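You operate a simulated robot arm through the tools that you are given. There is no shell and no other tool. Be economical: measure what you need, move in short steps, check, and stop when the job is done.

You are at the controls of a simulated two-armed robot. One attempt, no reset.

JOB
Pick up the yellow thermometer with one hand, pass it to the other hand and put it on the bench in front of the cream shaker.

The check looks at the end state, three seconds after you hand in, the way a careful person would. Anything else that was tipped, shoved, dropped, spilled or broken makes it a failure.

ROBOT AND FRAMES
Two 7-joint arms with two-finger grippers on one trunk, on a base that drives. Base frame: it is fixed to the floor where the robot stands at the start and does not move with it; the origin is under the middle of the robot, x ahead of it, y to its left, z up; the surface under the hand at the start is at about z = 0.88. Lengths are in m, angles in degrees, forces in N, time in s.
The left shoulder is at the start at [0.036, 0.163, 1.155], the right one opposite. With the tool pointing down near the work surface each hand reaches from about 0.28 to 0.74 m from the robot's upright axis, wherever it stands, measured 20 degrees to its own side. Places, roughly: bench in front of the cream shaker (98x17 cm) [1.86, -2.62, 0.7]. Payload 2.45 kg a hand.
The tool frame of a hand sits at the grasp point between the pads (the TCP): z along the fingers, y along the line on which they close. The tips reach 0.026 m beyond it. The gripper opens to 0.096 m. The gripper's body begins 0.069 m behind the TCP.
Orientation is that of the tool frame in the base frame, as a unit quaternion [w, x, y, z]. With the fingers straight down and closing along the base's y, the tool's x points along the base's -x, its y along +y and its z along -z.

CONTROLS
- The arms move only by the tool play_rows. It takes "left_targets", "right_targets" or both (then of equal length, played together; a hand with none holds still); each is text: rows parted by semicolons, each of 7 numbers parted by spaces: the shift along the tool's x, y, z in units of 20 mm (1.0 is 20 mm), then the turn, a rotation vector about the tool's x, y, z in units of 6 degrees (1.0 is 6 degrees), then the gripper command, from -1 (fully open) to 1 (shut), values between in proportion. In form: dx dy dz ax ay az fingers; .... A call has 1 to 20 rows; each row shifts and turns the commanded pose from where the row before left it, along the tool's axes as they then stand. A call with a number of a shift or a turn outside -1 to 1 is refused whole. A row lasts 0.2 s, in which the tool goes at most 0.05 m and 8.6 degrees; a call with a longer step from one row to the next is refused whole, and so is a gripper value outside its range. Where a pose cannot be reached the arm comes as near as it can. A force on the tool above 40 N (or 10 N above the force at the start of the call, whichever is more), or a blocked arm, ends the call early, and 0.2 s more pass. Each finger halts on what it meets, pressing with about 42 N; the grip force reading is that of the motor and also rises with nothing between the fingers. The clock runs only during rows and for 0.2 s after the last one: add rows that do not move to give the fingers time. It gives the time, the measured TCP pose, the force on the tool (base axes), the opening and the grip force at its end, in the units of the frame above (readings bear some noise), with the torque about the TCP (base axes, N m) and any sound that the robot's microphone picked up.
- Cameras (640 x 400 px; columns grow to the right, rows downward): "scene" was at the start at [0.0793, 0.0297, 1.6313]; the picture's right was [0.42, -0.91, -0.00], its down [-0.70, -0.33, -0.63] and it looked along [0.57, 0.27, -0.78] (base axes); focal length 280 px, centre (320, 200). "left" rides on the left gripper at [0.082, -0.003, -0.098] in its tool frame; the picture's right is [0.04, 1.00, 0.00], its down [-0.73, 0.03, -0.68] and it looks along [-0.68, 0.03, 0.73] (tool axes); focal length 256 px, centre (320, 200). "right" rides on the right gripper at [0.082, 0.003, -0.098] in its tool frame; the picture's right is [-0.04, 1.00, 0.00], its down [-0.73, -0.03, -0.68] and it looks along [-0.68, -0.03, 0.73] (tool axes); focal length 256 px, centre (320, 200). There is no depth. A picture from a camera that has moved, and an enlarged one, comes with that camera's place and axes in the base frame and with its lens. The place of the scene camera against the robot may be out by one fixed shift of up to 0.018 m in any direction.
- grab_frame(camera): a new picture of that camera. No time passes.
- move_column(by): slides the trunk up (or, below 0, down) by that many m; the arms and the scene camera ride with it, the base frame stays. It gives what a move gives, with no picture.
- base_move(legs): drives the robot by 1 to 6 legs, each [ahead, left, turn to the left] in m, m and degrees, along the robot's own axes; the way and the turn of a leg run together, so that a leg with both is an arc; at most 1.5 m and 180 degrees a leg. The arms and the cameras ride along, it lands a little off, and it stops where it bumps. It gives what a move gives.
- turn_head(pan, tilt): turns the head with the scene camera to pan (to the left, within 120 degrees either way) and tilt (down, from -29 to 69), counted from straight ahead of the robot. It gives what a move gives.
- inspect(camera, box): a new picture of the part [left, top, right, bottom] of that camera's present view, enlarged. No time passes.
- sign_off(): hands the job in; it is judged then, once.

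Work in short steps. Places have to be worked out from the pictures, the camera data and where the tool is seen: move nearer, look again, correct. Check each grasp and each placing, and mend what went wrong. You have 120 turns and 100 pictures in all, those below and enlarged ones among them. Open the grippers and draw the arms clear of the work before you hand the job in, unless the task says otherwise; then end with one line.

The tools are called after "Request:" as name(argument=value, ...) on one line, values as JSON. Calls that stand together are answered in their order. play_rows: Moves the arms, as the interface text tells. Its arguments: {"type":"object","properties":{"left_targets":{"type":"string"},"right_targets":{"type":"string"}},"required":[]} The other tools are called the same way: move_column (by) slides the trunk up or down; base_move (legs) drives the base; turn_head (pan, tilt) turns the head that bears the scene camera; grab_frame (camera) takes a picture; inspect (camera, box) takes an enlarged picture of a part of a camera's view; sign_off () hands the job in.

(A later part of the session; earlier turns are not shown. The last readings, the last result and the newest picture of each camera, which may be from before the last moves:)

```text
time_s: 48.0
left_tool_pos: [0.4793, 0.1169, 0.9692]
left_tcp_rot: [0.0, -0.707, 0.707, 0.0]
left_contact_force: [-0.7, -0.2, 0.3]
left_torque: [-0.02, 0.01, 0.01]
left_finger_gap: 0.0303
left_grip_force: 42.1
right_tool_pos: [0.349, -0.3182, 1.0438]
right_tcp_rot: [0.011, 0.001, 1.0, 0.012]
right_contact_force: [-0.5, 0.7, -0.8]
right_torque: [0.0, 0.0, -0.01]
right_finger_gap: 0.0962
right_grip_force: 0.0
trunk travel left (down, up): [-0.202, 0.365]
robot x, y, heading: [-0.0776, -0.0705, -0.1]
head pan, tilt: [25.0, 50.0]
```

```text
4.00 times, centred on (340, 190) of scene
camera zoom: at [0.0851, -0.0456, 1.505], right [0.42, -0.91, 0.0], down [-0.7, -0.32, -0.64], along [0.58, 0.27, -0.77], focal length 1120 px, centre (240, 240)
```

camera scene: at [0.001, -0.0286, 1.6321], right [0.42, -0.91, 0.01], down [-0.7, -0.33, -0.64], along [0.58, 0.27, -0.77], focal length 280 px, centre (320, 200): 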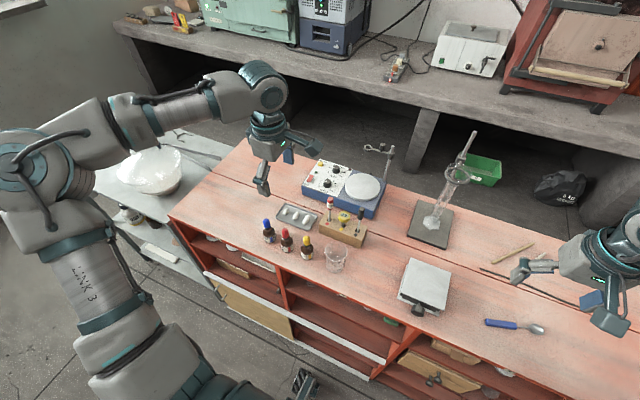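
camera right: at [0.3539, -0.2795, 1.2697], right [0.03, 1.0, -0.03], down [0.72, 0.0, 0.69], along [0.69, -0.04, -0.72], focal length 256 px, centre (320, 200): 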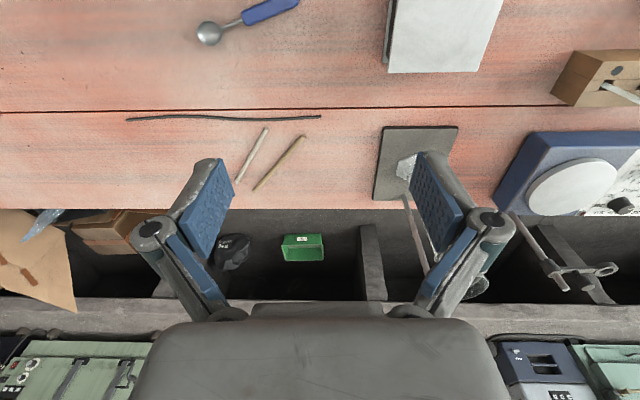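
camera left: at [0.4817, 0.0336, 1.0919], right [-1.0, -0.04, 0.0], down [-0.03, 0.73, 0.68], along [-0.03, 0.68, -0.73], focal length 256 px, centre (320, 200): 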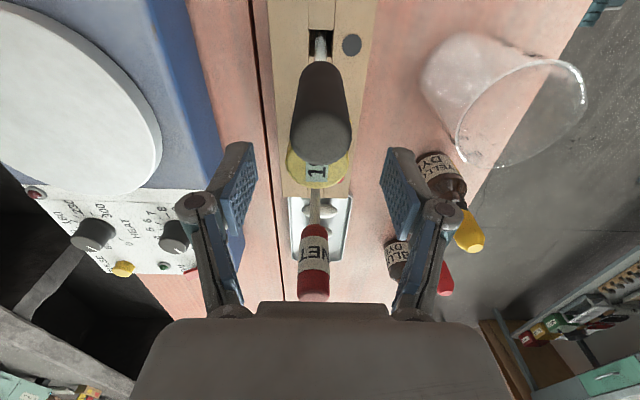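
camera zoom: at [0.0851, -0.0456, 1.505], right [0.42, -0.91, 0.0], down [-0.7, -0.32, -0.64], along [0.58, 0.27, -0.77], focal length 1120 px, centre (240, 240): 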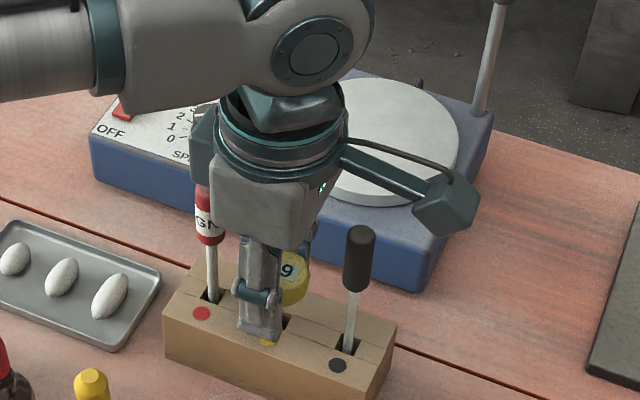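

Grip confirmed: gap 0.030 at 42 N. I lift slowly with the trunk and look.

Request:
move_column(by=0.05)

Request:
inspect(camera="scene", box=[240, 130, 440, 255])

```text
time_s: 48.9
left_tool_pos: [0.4807, 0.1159, 1.0169]
left_tcp_rot: [0.0, 0.707, -0.707, 0.0]
left_contact_force: [0.0, -0.4, -0.1]
left_torque: [-0.01, 0.03, 0.02]
left_finger_gap: 0.0301
left_grip_force: 41.4
right_tool_pos: [0.3494, -0.3175, 1.093]
right_tcp_rot: [0.009, 0.001, 1.0, 0.012]
right_contact_force: [0.7, 0.8, 0.4]
right_torque: [0.03, 0.04, -0.01]
right_finger_gap: 0.0962
right_grip_force: 0.0
trunk travel left (down, up): [-0.252, 0.315]
robot x, y, heading: [-0.0821, -0.0725, -0.0]
head pan, tilt: [25.0, 50.0]
```

```text
3.20 times, centred on (340, 192) of scene
camera zoom: at [0.0454, -0.0456, 1.5578], right [0.42, -0.91, 0.0], down [-0.7, -0.32, -0.64], along [0.58, 0.27, -0.77], focal length 896 px, centre (256, 224)
```

zoom: 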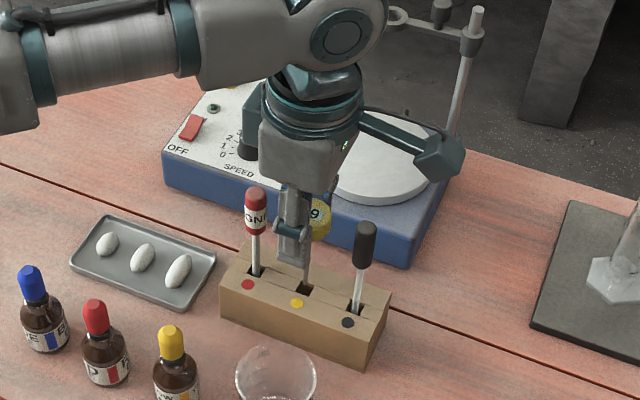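

The thermometer is rising freely out of its slot. I lift another 0.12.

Request:
move_column(by=0.06)

Request:
move_column(by=0.08)

Request:
grab_frame(camera="scene")

Request:
grab_frame(camera="left")

```text
time_s: 49.9
left_tool_pos: [0.4804, 0.116, 1.0777]
left_tcp_rot: [0.0, 0.707, -0.707, -0.001]
left_contact_force: [0.9, -0.1, -0.4]
left_torque: [0.04, 0.01, 0.0]
left_finger_gap: 0.03
left_grip_force: 42.1
right_tool_pos: [0.3475, -0.3169, 1.1521]
right_tcp_rot: [0.009, 0.001, 1.0, 0.012]
right_contact_force: [-0.3, -0.2, -0.5]
right_torque: [0.02, 0.02, 0.03]
right_finger_gap: 0.0958
right_grip_force: 0.0
trunk travel left (down, up): [-0.312, 0.255]
robot x, y, heading: [-0.079, -0.0741, 0.1]
head pan, tilt: [25.0, 50.0]
```

```text
time_s: 51.1
left_tool_pos: [0.4739, 0.1161, 1.1748]
left_tcp_rot: [-0.01, 0.707, -0.707, 0.011]
left_contact_force: [-0.3, -0.2, 0.1]
left_torque: [0.01, -0.03, -0.05]
left_finger_gap: 0.0304
left_grip_force: 41.8
right_tool_pos: [0.3502, -0.3177, 1.2332]
right_tcp_rot: [0.009, 0.001, 1.0, 0.012]
right_contact_force: [0.3, 0.8, -0.1]
right_torque: [-0.01, 0.0, 0.02]
right_finger_gap: 0.0961
right_grip_force: 0.0
trunk travel left (down, up): [-0.392, 0.175]
robot x, y, heading: [-0.0833, -0.071, -0.2]
head pan, tilt: [25.0, 50.0]
```

```text
75 pictures are left
camera scene: at [-0.0202, -0.0458, 1.6993], right [0.42, -0.91, 0.0], down [-0.7, -0.32, -0.64], along [0.58, 0.27, -0.77], focal length 280 px, centre (320, 200)
```

scene: 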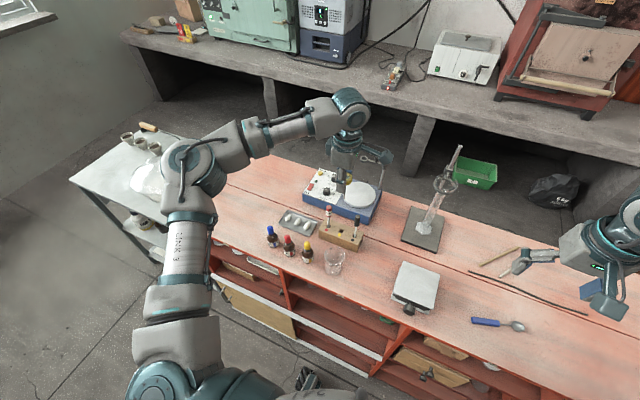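

```text
74 pictures are left
camera left: at [0.475, 0.0348, 1.2726], right [-1.0, -0.04, -0.03], down [-0.05, 0.73, 0.68], along [-0.01, 0.68, -0.74], focal length 256 px, centre (320, 200)
```

left: 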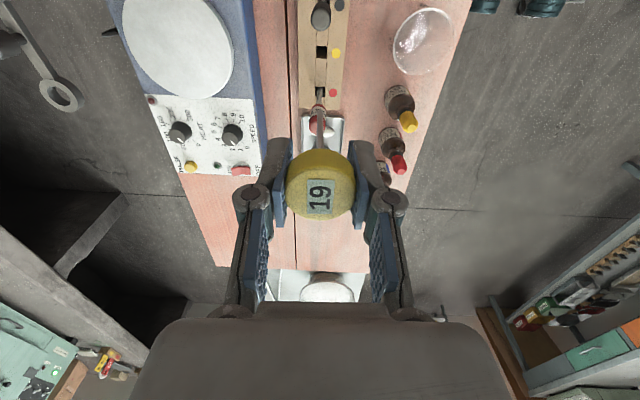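

The thermometer is held cleanly. I draw the left hand back to an easier spot and begin turning it so that the stem will point to the right (-y).

Request:
play_rows(left_targets="-0.9 0.4 0 0 0 0 1;-0.9 0.4 0 0 0 0 1;-0.9 0.4 0 0 0 0 1;-0.9 0.4 0 0 0 0 1;-0.9 0.4 0 0 0 0 1;-0.9 0.4 0 0 0 0 1;-0.9 0.4 0 0 0 0 1;0 0 0 0 1 0 1;0 0 0 0 1 0 1;0 0 0 0 1 0 1;0 0 0 0 1 0 1;0 0 0 0 1 0 1;0 0 0 0 1 0 1;0 0 0 0 1 0 1;0 0 0 0 1 0 1")

Request:
grab_frame(camera="scene")

```text
time_s: 54.3
left_tool_pos: [0.4187, 0.2458, 1.1718]
left_tcp_rot: [-0.28, -0.64, 0.649, -0.3]
left_contact_force: [-0.6, -0.2, 0.4]
left_torque: [0.02, -0.01, -0.02]
left_finger_gap: 0.0303
left_grip_force: 41.8
right_tool_pos: [0.3481, -0.3152, 1.2344]
right_tcp_rot: [0.01, 0.002, 1.0, 0.011]
right_contact_force: [-0.2, -0.3, 0.4]
right_torque: [-0.04, -0.02, -0.01]
right_finger_gap: 0.0959
right_grip_force: 0.0
trunk travel left (down, up): [-0.392, 0.175]
robot x, y, heading: [-0.0758, -0.0701, -0.1]
head pan, tilt: [25.0, 50.0]
```

```text
73 pictures are left
camera scene: at [-0.0211, -0.0427, 1.6994], right [0.42, -0.91, 0.0], down [-0.7, -0.33, -0.64], along [0.58, 0.27, -0.77], focal length 280 px, centre (320, 200)
```

scene: 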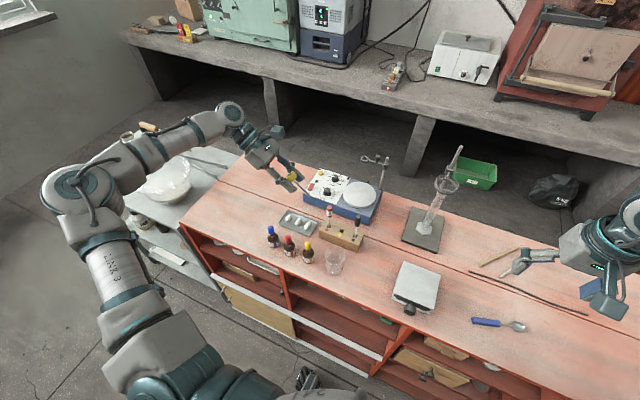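

The turn works well. I finish the last 42° of the left turn while the right hand turns about its own axis, so its fingers close along x with its camera away from the left hand.

Request:
play_rows(left_targets="0 0 0 0 1 0 1;0 0 0 0 1 0 1;0 0 0 0 1 0 1;0 0 0 0 1 0 1;0 0 0 0 1 0 1;0 0 0 0 1 0 1;0 0 0 0 1 0 1;0 0 0 0 0 0 1;0 0 0 0 0 0 1;0 0 0 0 0 0 1;0 0 0 0 0 0 1;0 0 0 0 0 0 1;0 0 0 0 0 0 1;0 0 0 0 0 0 1;0 0 0 0 0 0 1", right_targets="0 0 0 0 0 -1 -1;0 0 0 0 0 -1 -1;0 0 0 0 0 -1 -1;0 0 0 0 0 -1 -1;0 0 0 0 0 -1 -1;0 0 0 0 0 -1 -1;0 0 0 0 0 -1 -1;0 0 0 0 0 -1 -1;0 0 0 0 0 -1 -1;0 0 0 0 0 -1 -1;0 0 0 0 0 -1 -1;0 0 0 0 0 -1 -1;0 0 0 0 0 -1 -1;0 0 0 0 0 -1 -1;0 0 0 0 0 -1 -1")

Request:
grab_frame(camera="scene")

Request:
grab_frame(camera="left")

```text
time_s: 57.5
left_tool_pos: [0.4094, 0.2448, 1.1757]
left_tcp_rot: [-0.373, -0.589, 0.599, -0.394]
left_contact_force: [-0.1, 0.9, -0.1]
left_torque: [0.01, -0.01, 0.02]
left_finger_gap: 0.0306
left_grip_force: 42.3
left hand out of reach, approached as far as the arm can: row 3, 4, 5, 6, 7
right_tool_pos: [0.2242, -0.2083, 1.2103]
right_tcp_rot: [0.015, -0.706, 0.708, 0.001]
right_contact_force: [-0.2, 1.0, -0.2]
right_torque: [0.0, 0.05, 0.0]
right_finger_gap: 0.0961
right_grip_force: 0.1
right hand out of reach, approached as far as the arm can: row 9, 10, 11, 12, 13, 14, 15
trunk travel left (down, up): [-0.392, 0.175]
robot x, y, heading: [-0.0762, -0.077, 0.0]
head pan, tilt: [25.0, 50.0]
```

```text
72 pictures are left
camera scene: at [-0.0218, -0.0413, 1.6994], right [0.42, -0.91, 0.0], down [-0.7, -0.33, -0.64], along [0.58, 0.27, -0.77], focal length 280 px, centre (320, 200)
```

scene: 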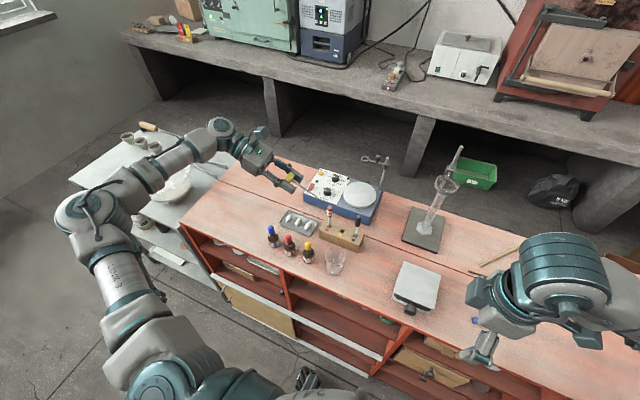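

```text
71 pictures are left
camera left: at [0.4105, 0.3005, 1.2909], right [-1.0, -0.02, 0.0], down [-0.02, 0.92, -0.39], along [0.0, -0.39, -0.92], focal length 256 px, centre (320, 200)
```

left: 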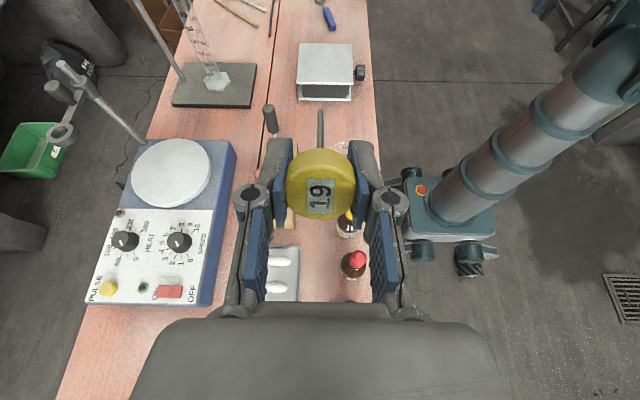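

The left stem points right and 24° down, which is usable. The hands are at shoulder height, which cramps their reach, so I raise the trunk and then lower both hands relative to it.

Request:
move_column(by=0.16)

Request:
play_rows(right_targets="0 0 1 0 0 0 -1;0 0 1 0 0 0 -1;0 0 1 0 0 0 -1;0 0 1 0 0 0 -1;0 0 1 0 0 0 -1;0 -1 1 0 0 0 -1;0 -1 1 0 0 0 -1;0 -1 1 0 0 0 -1;0 -1 0 0 0 0 -1;0 -1 0 0 0 0 -1;0 0 0 0 0 0 -1")

Request:
grab_frame(camera="scene")

```text
time_s: 59.3
left_tool_pos: [0.408, 0.2441, 1.3395]
left_tcp_rot: [-0.368, -0.589, 0.602, -0.394]
left_contact_force: [-0.7, 0.1, 0.0]
left_torque: [0.01, 0.04, -0.03]
left_finger_gap: 0.03
left_grip_force: 42.0
right_tool_pos: [0.2213, -0.2088, 1.3734]
right_tcp_rot: [0.02, -0.706, 0.708, -0.003]
right_contact_force: [0.7, -0.2, 0.8]
right_torque: [0.01, 0.0, 0.01]
right_finger_gap: 0.096
right_grip_force: 0.0
trunk travel left (down, up): [-0.552, 0.015]
robot x, y, heading: [-0.0777, -0.074, -0.0]
head pan, tilt: [25.0, 50.0]
```

```text
time_s: 61.7
left_tool_pos: [0.4089, 0.2433, 1.34]
left_tcp_rot: [-0.368, -0.589, 0.602, -0.394]
left_contact_force: [0.4, 0.7, -1.3]
left_torque: [-0.03, 0.05, -0.02]
left_finger_gap: 0.0301
left_grip_force: 42.0
right_tool_pos: [0.2255, -0.2001, 1.2647]
right_tcp_rot: [0.019, -0.702, 0.711, -0.005]
right_contact_force: [0.3, 0.5, -0.1]
right_torque: [-0.01, 0.0, -0.01]
right_finger_gap: 0.096
right_grip_force: 0.1
right hand out of reach, approached as far as the arm can: row 6, 7, 8, 9, 10
trunk travel left (down, up): [-0.552, 0.015]
robot x, y, heading: [-0.0755, -0.0713, 0.3]
head pan, tilt: [25.0, 50.0]
```

```text
70 pictures are left
camera scene: at [-0.0351, -0.0419, 1.8591], right [0.42, -0.91, 0.0], down [-0.7, -0.33, -0.64], along [0.58, 0.27, -0.77], focal length 280 px, centre (320, 200)
```

scene: 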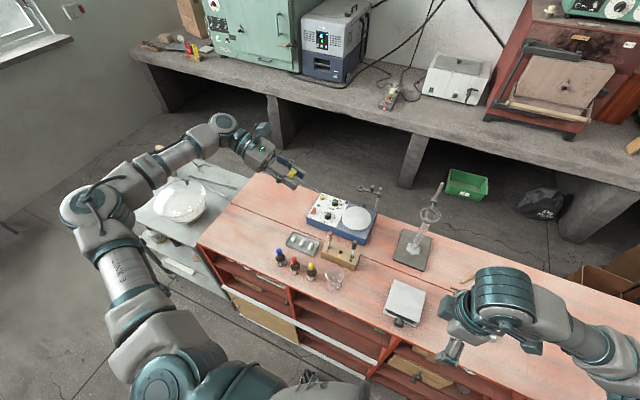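

This yaw blocks going forward at the right side; the wrist angle should ease when the hand moves toward the middle. I try +y.

Request:
play_rows(right_targets="-1 0 0 0 0 0 -1;-1 0 0 0 0 0 -1;-1 0 0 0 0 0 -1;-1 0 0 0 0 0 -1;-1 0 0 0 0 0 -1;-1 0 0 0 0 0 -1;-1 0 0 0 0 0 -1;-0.5 -1 0 0 0 0 -1;-0.5 -1 0 0 0 0 -1;0 -1 0 0 0 0 -1;0 -1 0 0 0 0 -1;0 0 0 0 0 0 -1")

```text
time_s: 64.3
left_tool_pos: [0.4092, 0.2441, 1.3406]
left_tcp_rot: [-0.368, -0.589, 0.601, -0.395]
left_contact_force: [-0.1, 0.0, 0.4]
left_torque: [0.01, -0.05, -0.01]
left_finger_gap: 0.0302
left_grip_force: 41.7
right_tool_pos: [0.2812, -0.0419, 1.2696]
right_tcp_rot: [0.02, -0.704, 0.71, -0.005]
right_contact_force: [0.4, -0.4, 0.9]
right_torque: [-0.02, -0.02, 0.01]
right_finger_gap: 0.096
right_grip_force: 0.1
right hand out of reach, approached as far as the arm can: row 10, 11
trunk travel left (down, up): [-0.552, 0.015]
robot x, y, heading: [-0.0773, -0.0754, 0.1]
head pan, tilt: [25.0, 50.0]
```

Reach improves toward the middle. I push the right hand further left and forward, still well short of the stem tip (y≈0.17).

Request:
play_rows(right_targets="-1 0 0.3 0 0 0 -1;-1 0 0.3 0 0 0 -1;-1 0 0.4 0 0 0 -1;-1 -0.5 0.5 0 0 0 -1;-0.5 -0.8 0.5 0 0 0 -1;-0.5 -0.8 0.5 0 0 0 -1;0 -0.8 0 0 0 0 -1;0 -0.8 0 0 0 0 -1;0 0 0 0 0 0 -1")

Request:
grab_frame(camera="scene")

```text
time_s: 66.3
left_tool_pos: [0.4084, 0.2448, 1.3411]
left_tcp_rot: [-0.369, -0.589, 0.601, -0.395]
left_contact_force: [-0.7, 0.1, -0.1]
left_torque: [0.01, -0.02, 0.0]
left_finger_gap: 0.0301
left_grip_force: 41.9
right_tool_pos: [0.2818, 0.0182, 1.2508]
right_tcp_rot: [0.02, -0.706, 0.708, -0.005]
right_contact_force: [0.0, 0.3, 0.4]
right_torque: [0.0, -0.02, 0.01]
right_finger_gap: 0.0959
right_grip_force: 0.2
right hand out of reach, approached as far as the arm can: row 4, 5, 6, 7, 8
trunk travel left (down, up): [-0.552, 0.015]
robot x, y, heading: [-0.0787, -0.0723, -0.1]
head pan, tilt: [25.0, 50.0]
```

```text
69 pictures are left
camera scene: at [-0.0343, -0.0389, 1.8591], right [0.42, -0.91, 0.0], down [-0.7, -0.33, -0.64], along [0.58, 0.27, -0.77], focal length 280 px, centre (320, 200)
```

scene: 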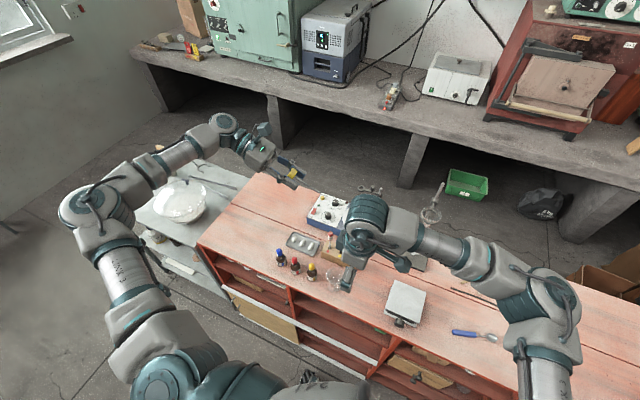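

Reach is limited with the right hand pointing straight down. I tilt it so its fingers point toward +y, extending along the forearm with its camera below, and then bring the left stem back toward vertical.

Request:
play_rows(right_targets="0 0 0 0 -1 0 -1;0 0 0 0 -1 0 -1;0 0 0 0 -1 0 -1;0 0 0 0 -1 0 -1;0 0 0 0 -1 0 -1;0 0 0 0 -1 0 -1;0 0 0 0 -1 0 -1;0 0 0 0 -1 0 -1;0 0 0 0 -1 0 -1;0 0 0 0 -1 0 -1;0 0 0 0 0 0 -1")

Request:
grab_frame(camera="scene")

```text
time_s: 68.7
left_tool_pos: [0.4075, 0.2433, 1.3406]
left_tcp_rot: [-0.367, -0.589, 0.603, -0.393]
left_contact_force: [-0.3, -0.8, -0.9]
left_torque: [0.02, 0.01, 0.01]
left_finger_gap: 0.0299
left_grip_force: 42.2
right_tool_pos: [0.2819, 0.0189, 1.2517]
right_tcp_rot: [0.244, -0.662, 0.677, 0.212]
right_contact_force: [0.1, -0.6, -0.4]
right_torque: [-0.02, 0.01, -0.01]
right_finger_gap: 0.096
right_grip_force: 0.0
right hand out of reach, approached as far as the arm can: row 2, 3, 4, 5, 7, 9
trunk travel left (down, up): [-0.552, 0.015]
robot x, y, heading: [-0.0746, -0.0746, 0.1]
head pan, tilt: [25.0, 50.0]
```

```text
68 pictures are left
camera scene: at [-0.0347, -0.0412, 1.8591], right [0.42, -0.91, 0.0], down [-0.7, -0.33, -0.64], along [0.58, 0.27, -0.77], focal length 280 px, centre (320, 200)
```

scene: 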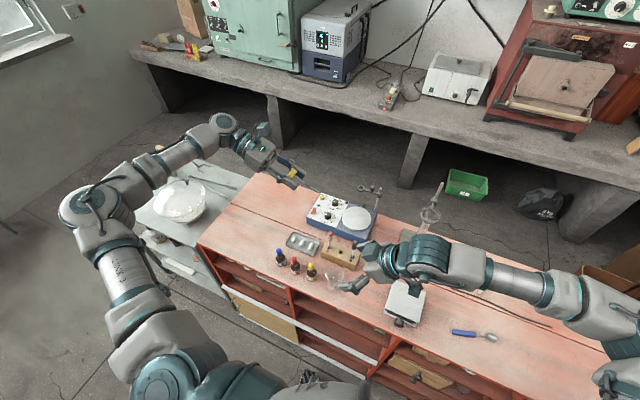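

That stays limited. A better plan: the left holds the stem vertical, and the right comes in with fingers pointing forward, closing along y from its natural yaw. I retreat the right hand and undo its turns first.

Request:
play_rows(right_targets="0.8 0 -0.6 0 0 0 -1;0.8 0 -0.6 0 0 0 -1;0.8 0 -0.6 0 0 0 -1;0.8 0 -0.6 0 0 0 -1;0.8 0 -0.6 0 0 0 -1;0.8 0 -0.6 0 0 0 -1;0 0 0 0 0.9 0 -1;0 0 0 0 0.9 0 -1;0 0 0 0 0.9 0 -1;0 0 0 0 0.9 0 -1;0 0 0 0 0.9 0 -1;0 0 0 0 0.9 0 -1;0 0 0 0 0.9 0 -1;0 0 0 0 0 0 -1")

```text
time_s: 71.7
left_tool_pos: [0.4085, 0.2443, 1.3399]
left_tcp_rot: [-0.368, -0.589, 0.602, -0.394]
left_contact_force: [0.1, 0.2, -1.3]
left_torque: [0.0, -0.03, 0.01]
left_finger_gap: 0.0302
left_grip_force: 41.6
right_tool_pos: [0.2816, 0.0199, 1.2526]
right_tcp_rot: [0.009, -0.695, 0.719, -0.015]
right_contact_force: [-1.0, 0.6, 0.1]
right_torque: [0.0, -0.01, 0.04]
right_finger_gap: 0.0958
right_grip_force: 0.1
right hand out of reach, approached as far as the arm can: row 1, 2, 3, 4, 5, 6
trunk travel left (down, up): [-0.552, 0.015]
robot x, y, heading: [-0.0763, -0.0724, 0.2]
head pan, tilt: [25.0, 50.0]
```

Back to vertical. Now I undo the right hand's yaw.

Request:
play_rows(right_targets="0 0 0 0 0 1 -1;0 0 0 0 0 1 -1;0 0 0 0 0 1 -1;0 0 0 0 0 1 -1;0 0 0 0 0 1 -1;0 0 0 0 0 1 -1;0 0 0 0 0 1 -1;0 0 0 0 0 1 -1;0 0 0 0 0 1 -1;0 0 0 0 0 1 -1;0 0 0 0 0 1 -1;0 0 0 0 0 1 -1;0 0 0 0 0 1 -1;0 0 0 0 0 1 -1;0 0 0 0 0 1 -1;0 -1 0 0 0 0 -1;0 -1 0 0 0 0 -1;0 -1 0 0 0 0 -1;0 -1 0 0 0 0 -1;0 -1 0 0 0 0 -1", left_targets="0 0 0 0 -1 0 1;0 0 0 0 -1 0 1;0 0 0 0 -1 0 1;0 0 0 0 -1 0 1;0 0 0 0 -1 0 1;0 0 0 0 -1 0 1;0 0 0 0 -1 0 1;0 0 0 0 -1 0 1;0 0 0 0 -1 0 1;0 0 0 0 -1 0 1;0 0 0 0 -1 0 1;0 0 0 0 0 0 1;0 0 0 0 0 0 1;0 0 0 0 0 0 1;0 0 0 0 0 0 1;0 0 0 0 0 0 1;0 0 0 0 0 0 1;0 0 0 0 0 0 1;0 0 0 0 0 0 1;0 0 0 0 0 0 1")

Request:
grab_frame(camera="scene")

```text
time_s: 75.9
left_tool_pos: [0.4072, 0.2429, 1.3407]
left_tcp_rot: [-0.019, 0.71, -0.704, 0.009]
left_contact_force: [0.1, -0.7, -0.1]
left_torque: [0.02, -0.02, 0.02]
left_finger_gap: 0.0302
left_grip_force: 42.3
right_tool_pos: [0.2797, -0.0825, 1.2535]
right_tcp_rot: [0.018, 0.016, 1.0, -0.002]
right_contact_force: [0.3, 0.2, -0.9]
right_torque: [0.0, 0.01, -0.01]
right_finger_gap: 0.0959
right_grip_force: 0.0
trunk travel left (down, up): [-0.552, 0.015]
robot x, y, heading: [-0.0764, -0.0723, 0.2]
head pan, tilt: [25.0, 50.0]
```

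```text
67 pictures are left
camera scene: at [-0.0345, -0.0435, 1.8592], right [0.42, -0.91, 0.0], down [-0.7, -0.32, -0.64], along [0.58, 0.27, -0.77], focal length 280 px, centre (320, 200)
```

scene: 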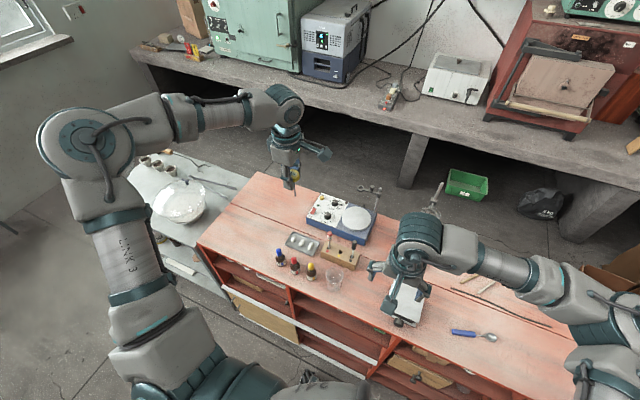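

Left is vertical again. Now I bring the right hand forward a bit and pitch its fingers forward (camera goes below).

Request:
play_rows(right_targets="-1 0 -0.5 0 0 0 -1;-1 0 -0.5 0 0 0 -1;-1 0 -0.5 0 0 0 -1;-1 0 -0.5 0 0 0 -1;0 0 0 0 -1 0 -1;0 0 0 0 -1 0 -1;0 0 0 0 -1 0 -1;0 0 0 0 -1 0 -1;0 0 0 0 -1 0 -1;0 0 0 0 -1 0 -1;0 0 0 0 -1 0 -1;0 0 0 0 -1 0 -1;0 0 0 0 -1 0 -1;0 0 0 0 -1 0 -1;0 0 0 0 -1 0 -1;0 0 0 0 -1 0 -1;0 0 0 0 -1 0 -1;0 0 0 0 -1 0 -1;0 0 0 0 -1 0 -1;0 0 0 0 0 0 -1")

Request:
grab_frame(camera="scene")

Request:
grab_frame(camera="right")

```text
time_s: 80.1
left_tool_pos: [0.4091, 0.2461, 1.34]
left_tcp_rot: [-0.018, 0.71, -0.704, 0.01]
left_contact_force: [-1.0, 0.7, -0.5]
left_torque: [-0.02, 0.01, 0.01]
left_finger_gap: 0.03
left_grip_force: 42.1
right_tool_pos: [0.3584, -0.0805, 1.2953]
right_tcp_rot: [0.719, 0.009, 0.695, -0.014]
right_contact_force: [-0.8, 0.9, -0.3]
right_torque: [0.03, 0.01, 0.0]
right_finger_gap: 0.0964
right_grip_force: 0.1
trunk travel left (down, up): [-0.552, 0.015]
robot x, y, heading: [-0.0813, -0.07, 0.1]
head pan, tilt: [25.0, 50.0]
```

```text
66 pictures are left
camera scene: at [-0.0353, -0.0369, 1.859], right [0.42, -0.91, 0.0], down [-0.7, -0.33, -0.64], along [0.58, 0.27, -0.77], focal length 280 px, centre (320, 200)
```

scene: 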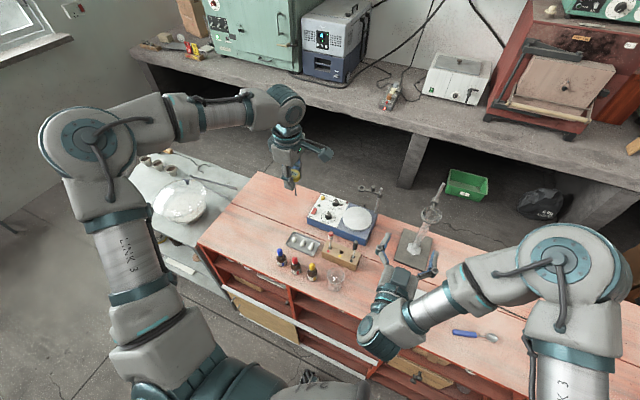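

```text
65 pictures are left
camera right: at [0.2628, -0.0756, 1.2106], right [0.03, 1.0, 0.03], down [-0.71, 0.0, 0.71], along [0.71, -0.05, 0.7], focal length 256 px, centre (320, 200)
```

right: 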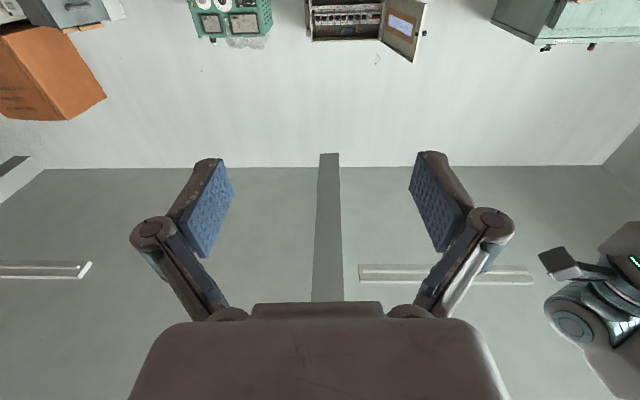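

Works well. Now I check the thermometer in the left hand closely to get its stem length.

Request:
inspect(camera="scene", box=[250, 130, 346, 190])

Request:
inspect(camera="left", box=[220, 60, 420, 185])

```text
6.67 times, centred on (298, 160) of scene
camera zoom: at [-0.0353, -0.0369, 1.859], right [0.42, -0.91, 0.0], down [-0.7, -0.33, -0.64], along [0.58, 0.27, -0.77], focal length 1868 px, centre (467, 467)
```

zoom: 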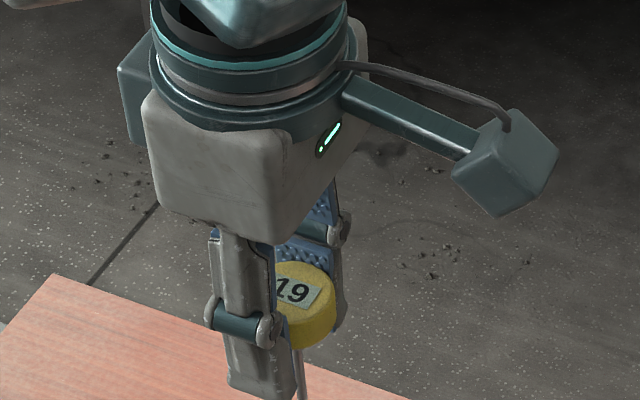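

```text
3.20 times, centred on (320, 122) of left
camera zoom: at [0.4084, 0.163, 1.4373], right [-1.0, -0.05, -0.04], down [-0.06, 0.72, 0.69], along [0.0, 0.69, -0.73], focal length 819 px, centre (320, 448)
```

zoom: 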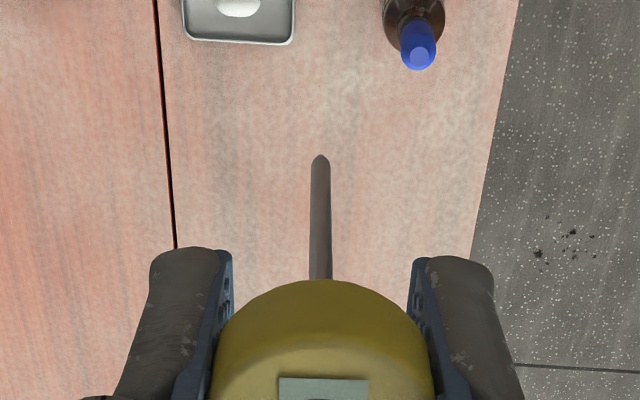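

The stem tip is 82 mm below the left TCP, so I'll grip it about 55 mm below. I shift the left hand to y≈0.16 and yaw the right hand 42° to the left.

Request:
play_rows(left_targets="0.6 0 0 0 0 0 1;0.6 0 0 0 0 0 1;0.6 0 0 0 0 0 1;0.6 0 0 0 0 0 1;0.6 0 0 0 0 0 1;0.6 0 0 0 0 0 1;0.6 0 0 0 0 0 1;0 0 0 0 0 0 1;0 0 0 0 0 0 1", right_targets="0 0 0 -1 0 0 -1;0 0 0 -1 0 0 -1;0 0 0 -1 0 0 -1;0 0 0 -1 0 0 -1;0 0 0 -1 0 0 -1;0 0 0 -1 0 0 -1;0 0 0 -1 0 0 -1;0 0 0 0 0 0 -1;0 0 0 0 0 0 -1")

Request:
inspect(camera="left", box=[220, 60, 420, 185])

```text
time_s: 82.1
left_tool_pos: [0.4073, 0.1632, 1.3388]
left_tcp_rot: [-0.018, 0.71, -0.704, 0.01]
left_contact_force: [-0.4, -0.2, -0.4]
left_torque: [0.0, -0.01, -0.05]
left_finger_gap: 0.0303
left_grip_force: 41.6
right_tool_pos: [0.3316, -0.0441, 1.3112]
right_tcp_rot: [0.702, -0.152, 0.681, 0.14]
right_contact_force: [-0.1, -0.2, -0.3]
right_torque: [0.0, -0.02, 0.01]
right_finger_gap: 0.0961
right_grip_force: 0.0
right hand out of reach, approached as far as the arm can: row 3, 4, 5, 6, 7
trunk travel left (down, up): [-0.552, 0.015]
robot x, y, heading: [-0.0758, -0.0688, 0.0]
head pan, tilt: [25.0, 50.0]
```

```text
3.20 times, centred on (320, 122) of left
camera zoom: at [0.4084, 0.0806, 1.4364], right [-1.0, -0.05, -0.04], down [-0.06, 0.73, 0.69], along [0.0, 0.69, -0.73], focal length 819 px, centre (320, 448)
```

zoom: 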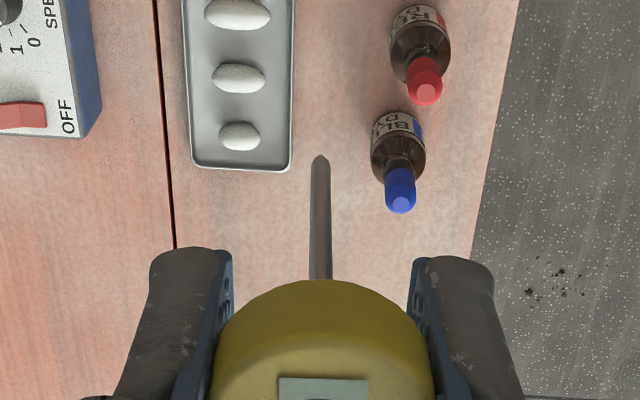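

The right yaw stopped at 24°, which is fine. I move the right hand sideways to a standoff 0.09 m short of the stem.

Request:
play_rows(right_targets="0.125 0.78 0.3 0 0 0 -1;0.125 0.78 0.3 0 0 0 -1;0.125 0.78 0.3 0 0 0 -1;0.125 0.78 0.3 0 0 0 -1;0.125 0.78 0.3 0 0 0 -1;0.125 0.78 0.3 0 0 0 -1;0.125 0.78 0.3 0 0 0 -1;0.125 0.78 0.3 0 0 0 -1;0.125 0.78 0.3 0 0 0 -1;0.125 0.78 0.3 0 0 0 -1;0 0 0 0 0 0 -1")

Request:
grab_frame(camera="right")

Request:
grab_frame(camera="scene")

```text
time_s: 84.5
left_tool_pos: [0.4074, 0.1608, 1.3389]
left_tcp_rot: [-0.018, 0.709, -0.705, 0.01]
left_contact_force: [-0.5, -0.1, 0.4]
left_torque: [-0.01, -0.01, 0.02]
left_finger_gap: 0.0306
left_grip_force: 42.2
right_tool_pos: [0.3215, 0.1171, 1.2837]
right_tcp_rot: [0.703, -0.151, 0.681, 0.14]
right_contact_force: [-0.1, -0.3, -0.4]
right_torque: [0.0, 0.02, -0.02]
right_finger_gap: 0.0962
right_grip_force: 0.0
trunk travel left (down, up): [-0.552, 0.015]
robot x, y, heading: [-0.0777, -0.0717, 0.3]
head pan, tilt: [25.0, 50.0]
```

```text
61 pictures are left
camera right: at [0.2347, 0.0798, 1.2005], right [-0.4, 0.91, 0.02], down [-0.63, -0.29, 0.72], along [0.66, 0.28, 0.7], focal length 256 px, centre (320, 200)
```

right: 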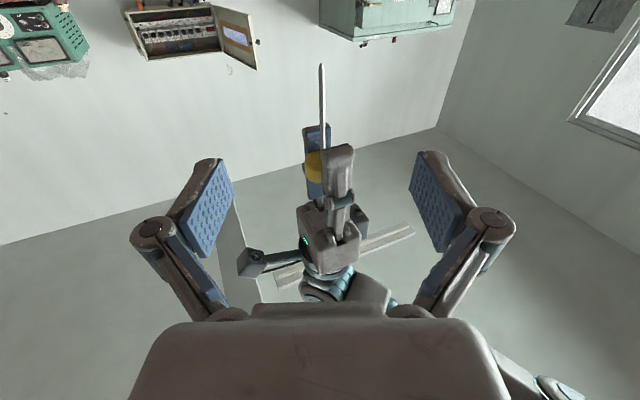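

```text
60 pictures are left
camera scene: at [-0.0348, -0.0386, 1.8591], right [0.42, -0.91, 0.0], down [-0.7, -0.33, -0.64], along [0.58, 0.27, -0.77], focal length 280 px, centre (320, 200)
```

scene: 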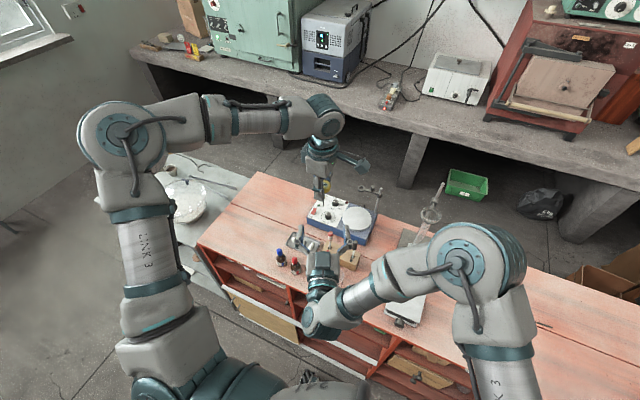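

The stem is centred between the right fingers, with its tip at (0.407, 0.155, 1.256). I advance 0.094 m along the fingers.

Request:
play_rows(right_targets="0 0.05 0.78 0 0 0 -1;0 0.05 0.78 0 0 0 -1;0 0 0.78 0 0 0 -1;0 0 0.78 0 0 0 -1;0 0 0.78 0 0 0 -1;0 0 0.8 0 0 0 -1;0 0 0 0 0 0 -1;0 0 0 0 0 0 -1")

Request:
grab_frame(camera="right")

Request:
inspect(camera="scene", box=[260, 110, 420, 210])

```text
time_s: 86.3
left_tool_pos: [0.4085, 0.1586, 1.3398]
left_tcp_rot: [-0.018, 0.709, -0.705, 0.011]
left_contact_force: [0.1, -0.3, 1.2]
left_torque: [0.02, -0.02, 0.02]
left_finger_gap: 0.0301
left_grip_force: 42.2
right_tool_pos: [0.4088, 0.156, 1.2879]
right_tcp_rot: [0.703, -0.151, 0.681, 0.14]
right_contact_force: [0.6, 0.2, 0.0]
right_torque: [0.02, -0.01, 0.01]
right_finger_gap: 0.0957
right_grip_force: 0.0
trunk travel left (down, up): [-0.552, 0.015]
robot x, y, heading: [-0.081, -0.0707, 0.2]
head pan, tilt: [25.0, 50.0]
```

```text
59 pictures are left
camera right: at [0.321, 0.1198, 1.2039], right [-0.4, 0.91, 0.02], down [-0.63, -0.29, 0.72], along [0.66, 0.28, 0.7], focal length 256 px, centre (320, 200)
```

right: 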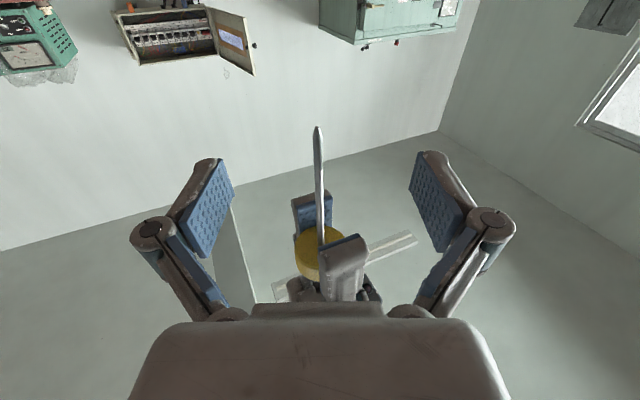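

```text
4.00 times, centred on (340, 160) of scene
camera zoom: at [-0.0348, -0.0398, 1.8591], right [0.42, -0.91, 0.0], down [-0.7, -0.33, -0.64], along [0.58, 0.27, -0.77], focal length 1120 px, centre (240, 360)
```

zoom: 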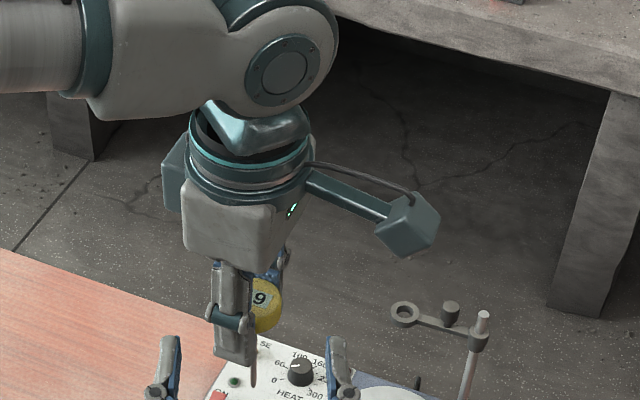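

The stem sits right at the TCP between the right fingers. Closing the right hand.

Request:
play_rows(right_targets="0 0 0 0 0 0 -0.5;0 0 0 0 0 0 0;0 0 0 0 0 0 0.5;0 0 0 0 0 0 0.8;0 0 0 0 0 0 1;0 0 0 0 0 0 1;0 0 0 0 0 0 1;0 0 0 0 0 0 1")

Request:
grab_frame(camera="right")

```text
time_s: 88.1
left_tool_pos: [0.4082, 0.1591, 1.3398]
left_tcp_rot: [-0.019, 0.709, -0.704, 0.01]
left_contact_force: [-5.4, 4.9, 1.8]
left_torque: [-0.39, -0.06, -0.08]
left_finger_gap: 0.0302
left_grip_force: 41.6
right_tool_pos: [0.4103, 0.1564, 1.2896]
right_tcp_rot: [0.703, -0.151, 0.681, 0.14]
right_contact_force: [4.6, -3.9, -2.2]
right_torque: [0.66, 0.27, 0.05]
right_finger_gap: 0.0061
right_grip_force: 29.6
trunk travel left (down, up): [-0.552, 0.015]
robot x, y, heading: [-0.0767, -0.0741, 0.0]
head pan, tilt: [25.0, 50.0]
```

```text
57 pictures are left
camera right: at [0.3214, 0.1197, 1.2037], right [-0.4, 0.92, 0.02], down [-0.63, -0.29, 0.72], along [0.66, 0.28, 0.7], focal length 256 px, centre (320, 200)
```

right: 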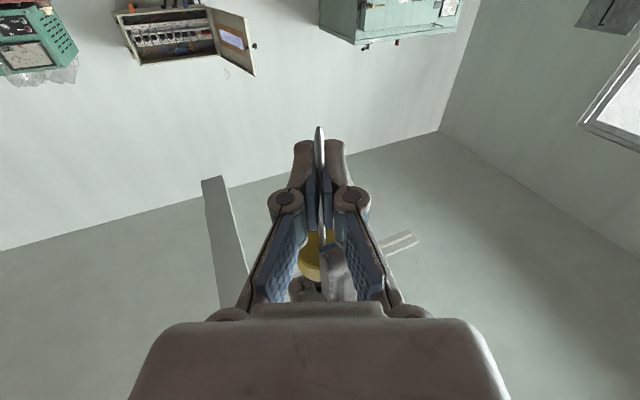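

The right hand holds the stem (gap 6 mm). I open the left hand and lift it straight off the cap.

Request:
play_rows(left_targets="0 0 0 0 0 0 1;0 0 0 0 0 0 0.2;0 0 0 0 0 0 -0.3;0 0 0 0 0 0 -0.8;0 0 0 0 0 0 -1;0 0 0 0 0 0 -1")

Request:
inspect(camera="left", box=[200, 60, 440, 210])

```text
time_s: 89.5
left_tool_pos: [0.4076, 0.1589, 1.3387]
left_tcp_rot: [-0.019, 0.709, -0.705, 0.01]
left_contact_force: [0.6, 0.4, 0.1]
left_torque: [-0.02, 0.02, 0.0]
left_finger_gap: 0.0959
left_grip_force: 0.1
right_tool_pos: [0.4092, 0.1568, 1.2882]
right_tcp_rot: [0.702, -0.151, 0.682, 0.141]
right_contact_force: [-0.2, 0.0, -0.2]
right_torque: [-0.03, -0.02, 0.03]
right_finger_gap: 0.0062
right_grip_force: 30.5
trunk travel left (down, up): [-0.552, 0.015]
robot x, y, heading: [-0.0774, -0.0753, -0.2]
head pan, tilt: [25.0, 50.0]
```

```text
2.67 times, centred on (320, 135) of left
camera zoom: at [0.4083, 0.0765, 1.4369], right [-1.0, -0.05, -0.04], down [-0.06, 0.72, 0.69], along [0.0, 0.69, -0.73], focal length 683 px, centre (320, 373)
```

zoom: 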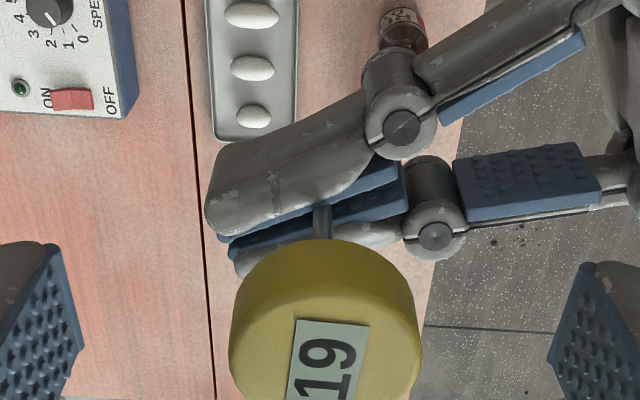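

Handed over. I lift the left hand clear and move it off to the left.

Request:
play_rows(left_targets="0 0 -1 0 0 0 -1;0 0 -1 0 0 0 -1;0 0 -1 0 0 0 -1;0 0 -1 0 0 0 -1;-1 0 0 0 0 0 -1;-1 0 0 0 0 0 -1;-1 0 0 0 0 0 -1;-1 0 0 0 0 0 -1;-1 0 0 0 0 0 -1;-1 0 0 0 0 0 -1;-1 0 0 0 0 0 -1;-1 0 0 0 0 0 -1")

Request:
turn_head(pan=-55, tilt=25)

Request:
grab_frame(camera="scene")

```text
time_s: 92.1
left_tool_pos: [0.4054, 0.3193, 1.4221]
left_tcp_rot: [-0.019, 0.708, -0.706, 0.01]
left_contact_force: [0.3, 0.6, 0.7]
left_torque: [0.0, -0.04, -0.03]
left_finger_gap: 0.0961
left_grip_force: 0.0
right_tool_pos: [0.4097, 0.1588, 1.2886]
right_tcp_rot: [0.703, -0.152, 0.681, 0.14]
right_contact_force: [-0.1, 0.5, -0.7]
right_torque: [0.0, -0.01, -0.02]
right_finger_gap: 0.0061
right_grip_force: 30.9
trunk travel left (down, up): [-0.552, 0.015]
robot x, y, heading: [-0.0812, -0.0744, 0.1]
head pan, tilt: [25.0, 50.0]
```

```text
time_s: 93.6
left_tool_pos: [0.4039, 0.3177, 1.4209]
left_tcp_rot: [-0.019, 0.709, -0.705, 0.009]
left_contact_force: [0.1, 0.5, 1.0]
left_torque: [0.0, 0.01, 0.01]
left_finger_gap: 0.0959
left_grip_force: 0.1
right_tool_pos: [0.4099, 0.1572, 1.2886]
right_tcp_rot: [0.703, -0.152, 0.68, 0.141]
right_contact_force: [0.6, 0.6, -1.3]
right_torque: [0.0, 0.04, 0.01]
right_finger_gap: 0.006
right_grip_force: 31.1
trunk travel left (down, up): [-0.552, 0.015]
robot x, y, heading: [-0.0784, -0.0721, -0.1]
head pan, tilt: [-55.0, 25.0]
```

```text
55 pictures are left
camera scene: at [-0.0514, -0.1464, 1.897], right [-0.82, -0.57, 0.0], down [-0.25, 0.34, -0.91], along [0.52, -0.74, -0.42], focal length 280 px, centre (320, 200)
```

scene: 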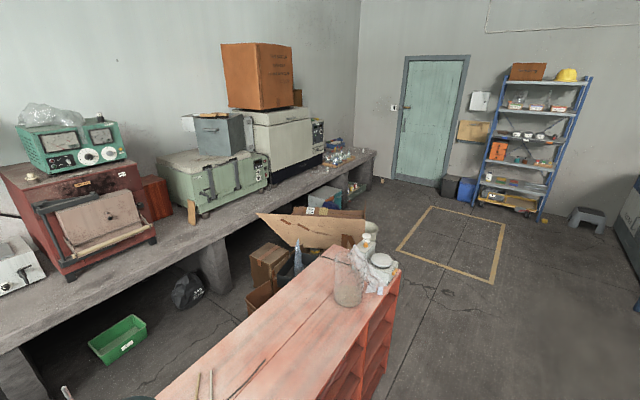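

The target is around pixel (307,181): the wall bench in front of the cream machine at the far end. Zooming in there.

Request:
inspect(camera="scene", box=[150, 80, 410, 242])

Request:
inspect(camera="scene", box=[230, 110, 390, 210])

```text
2.46 times, centred on (280, 161) of scene
camera zoom: at [-0.0514, -0.1464, 1.897], right [-0.82, -0.57, 0.0], down [-0.25, 0.34, -0.91], along [0.52, -0.74, -0.42], focal length 690 px, centre (418, 296)
```

zoom: 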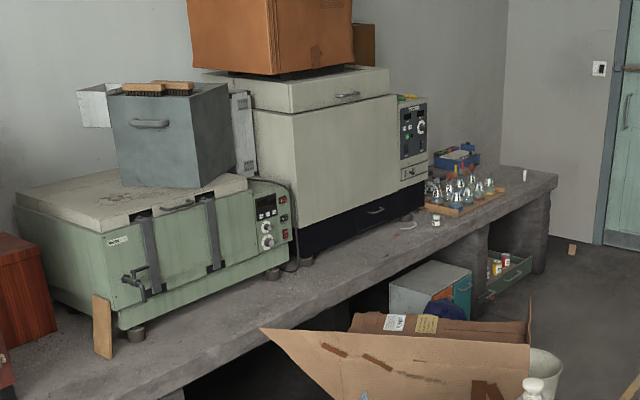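

```text
4.00 times, centred on (310, 160) of scene
camera zoom: at [-0.0514, -0.1464, 1.897], right [-0.82, -0.57, 0.0], down [-0.25, 0.34, -0.91], along [0.52, -0.74, -0.42], focal length 1120 px, centre (360, 360)
```

zoom: 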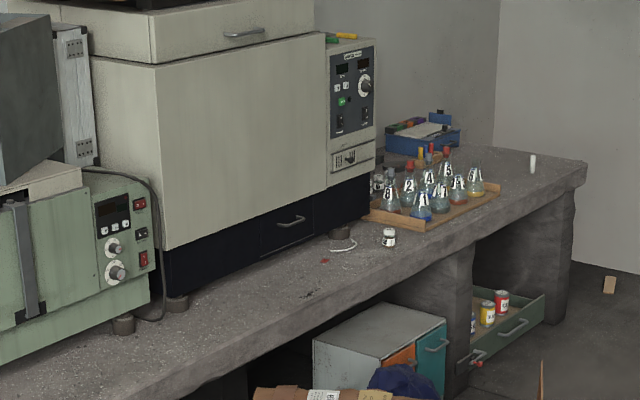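

The cream shaker is the big cream machine; the strip in front of it is on the wall bench. I have to drive around the red bench, so I check the floor behind and to the right first.

Request:
turn_head(pan=-120, tilt=40)

Request:
grab_frame(camera="scene")

Request:
turn_head(pan=-75, tilt=40)

Request:
grab_frame(camera="scene")

```text
time_s: 95.0
left_tool_pos: [0.4028, 0.3176, 1.4219]
left_tcp_rot: [-0.019, 0.71, -0.704, 0.009]
left_contact_force: [0.5, 0.1, -0.4]
left_torque: [0.0, 0.0, 0.0]
left_finger_gap: 0.0958
left_grip_force: 0.1
right_tool_pos: [0.4098, 0.1571, 1.2878]
right_tcp_rot: [0.703, -0.151, 0.681, 0.14]
right_contact_force: [0.7, 0.0, 0.2]
right_torque: [0.02, -0.01, 0.01]
right_finger_gap: 0.0063
right_grip_force: 31.1
trunk travel left (down, up): [-0.552, 0.015]
robot x, y, heading: [-0.0825, -0.0756, -0.0]
head pan, tilt: [-120.0, 40.0]
```

```text
52 pictures are left
camera scene: at [-0.147, -0.1448, 1.874], right [-0.87, 0.5, 0.0], down [0.32, 0.55, -0.77], along [-0.38, -0.67, -0.64], focal length 280 px, centre (320, 200)
```

scene: 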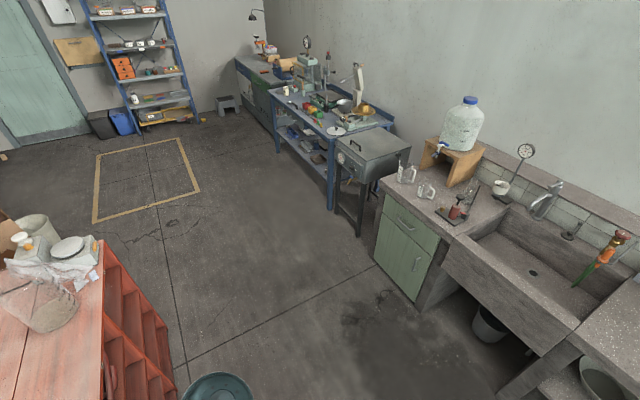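

```text
time_s: 96.1
left_tool_pos: [0.4038, 0.3185, 1.4213]
left_tcp_rot: [-0.019, 0.709, -0.705, 0.01]
left_contact_force: [-0.1, 0.2, 0.3]
left_torque: [0.01, -0.01, 0.03]
left_finger_gap: 0.0961
left_grip_force: 0.1
right_tool_pos: [0.4096, 0.1563, 1.2888]
right_tcp_rot: [0.703, -0.151, 0.681, 0.14]
right_contact_force: [0.1, 0.5, 0.8]
right_torque: [-0.01, -0.03, 0.02]
right_finger_gap: 0.0062
right_grip_force: 30.4
trunk travel left (down, up): [-0.552, 0.015]
robot x, y, heading: [-0.0764, -0.0712, 0.0]
head pan, tilt: [-75.0, 40.0]
```

```text
51 pictures are left
camera scene: at [-0.0827, -0.1532, 1.8738], right [-0.97, -0.26, 0.0], down [-0.17, 0.62, -0.77], along [0.2, -0.74, -0.64], focal length 280 px, centre (320, 200)
```

scene: 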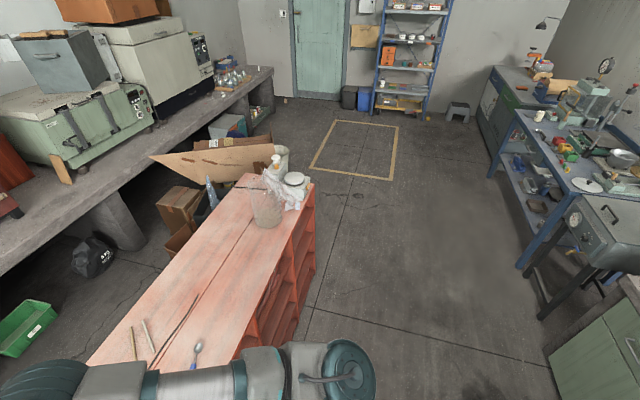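

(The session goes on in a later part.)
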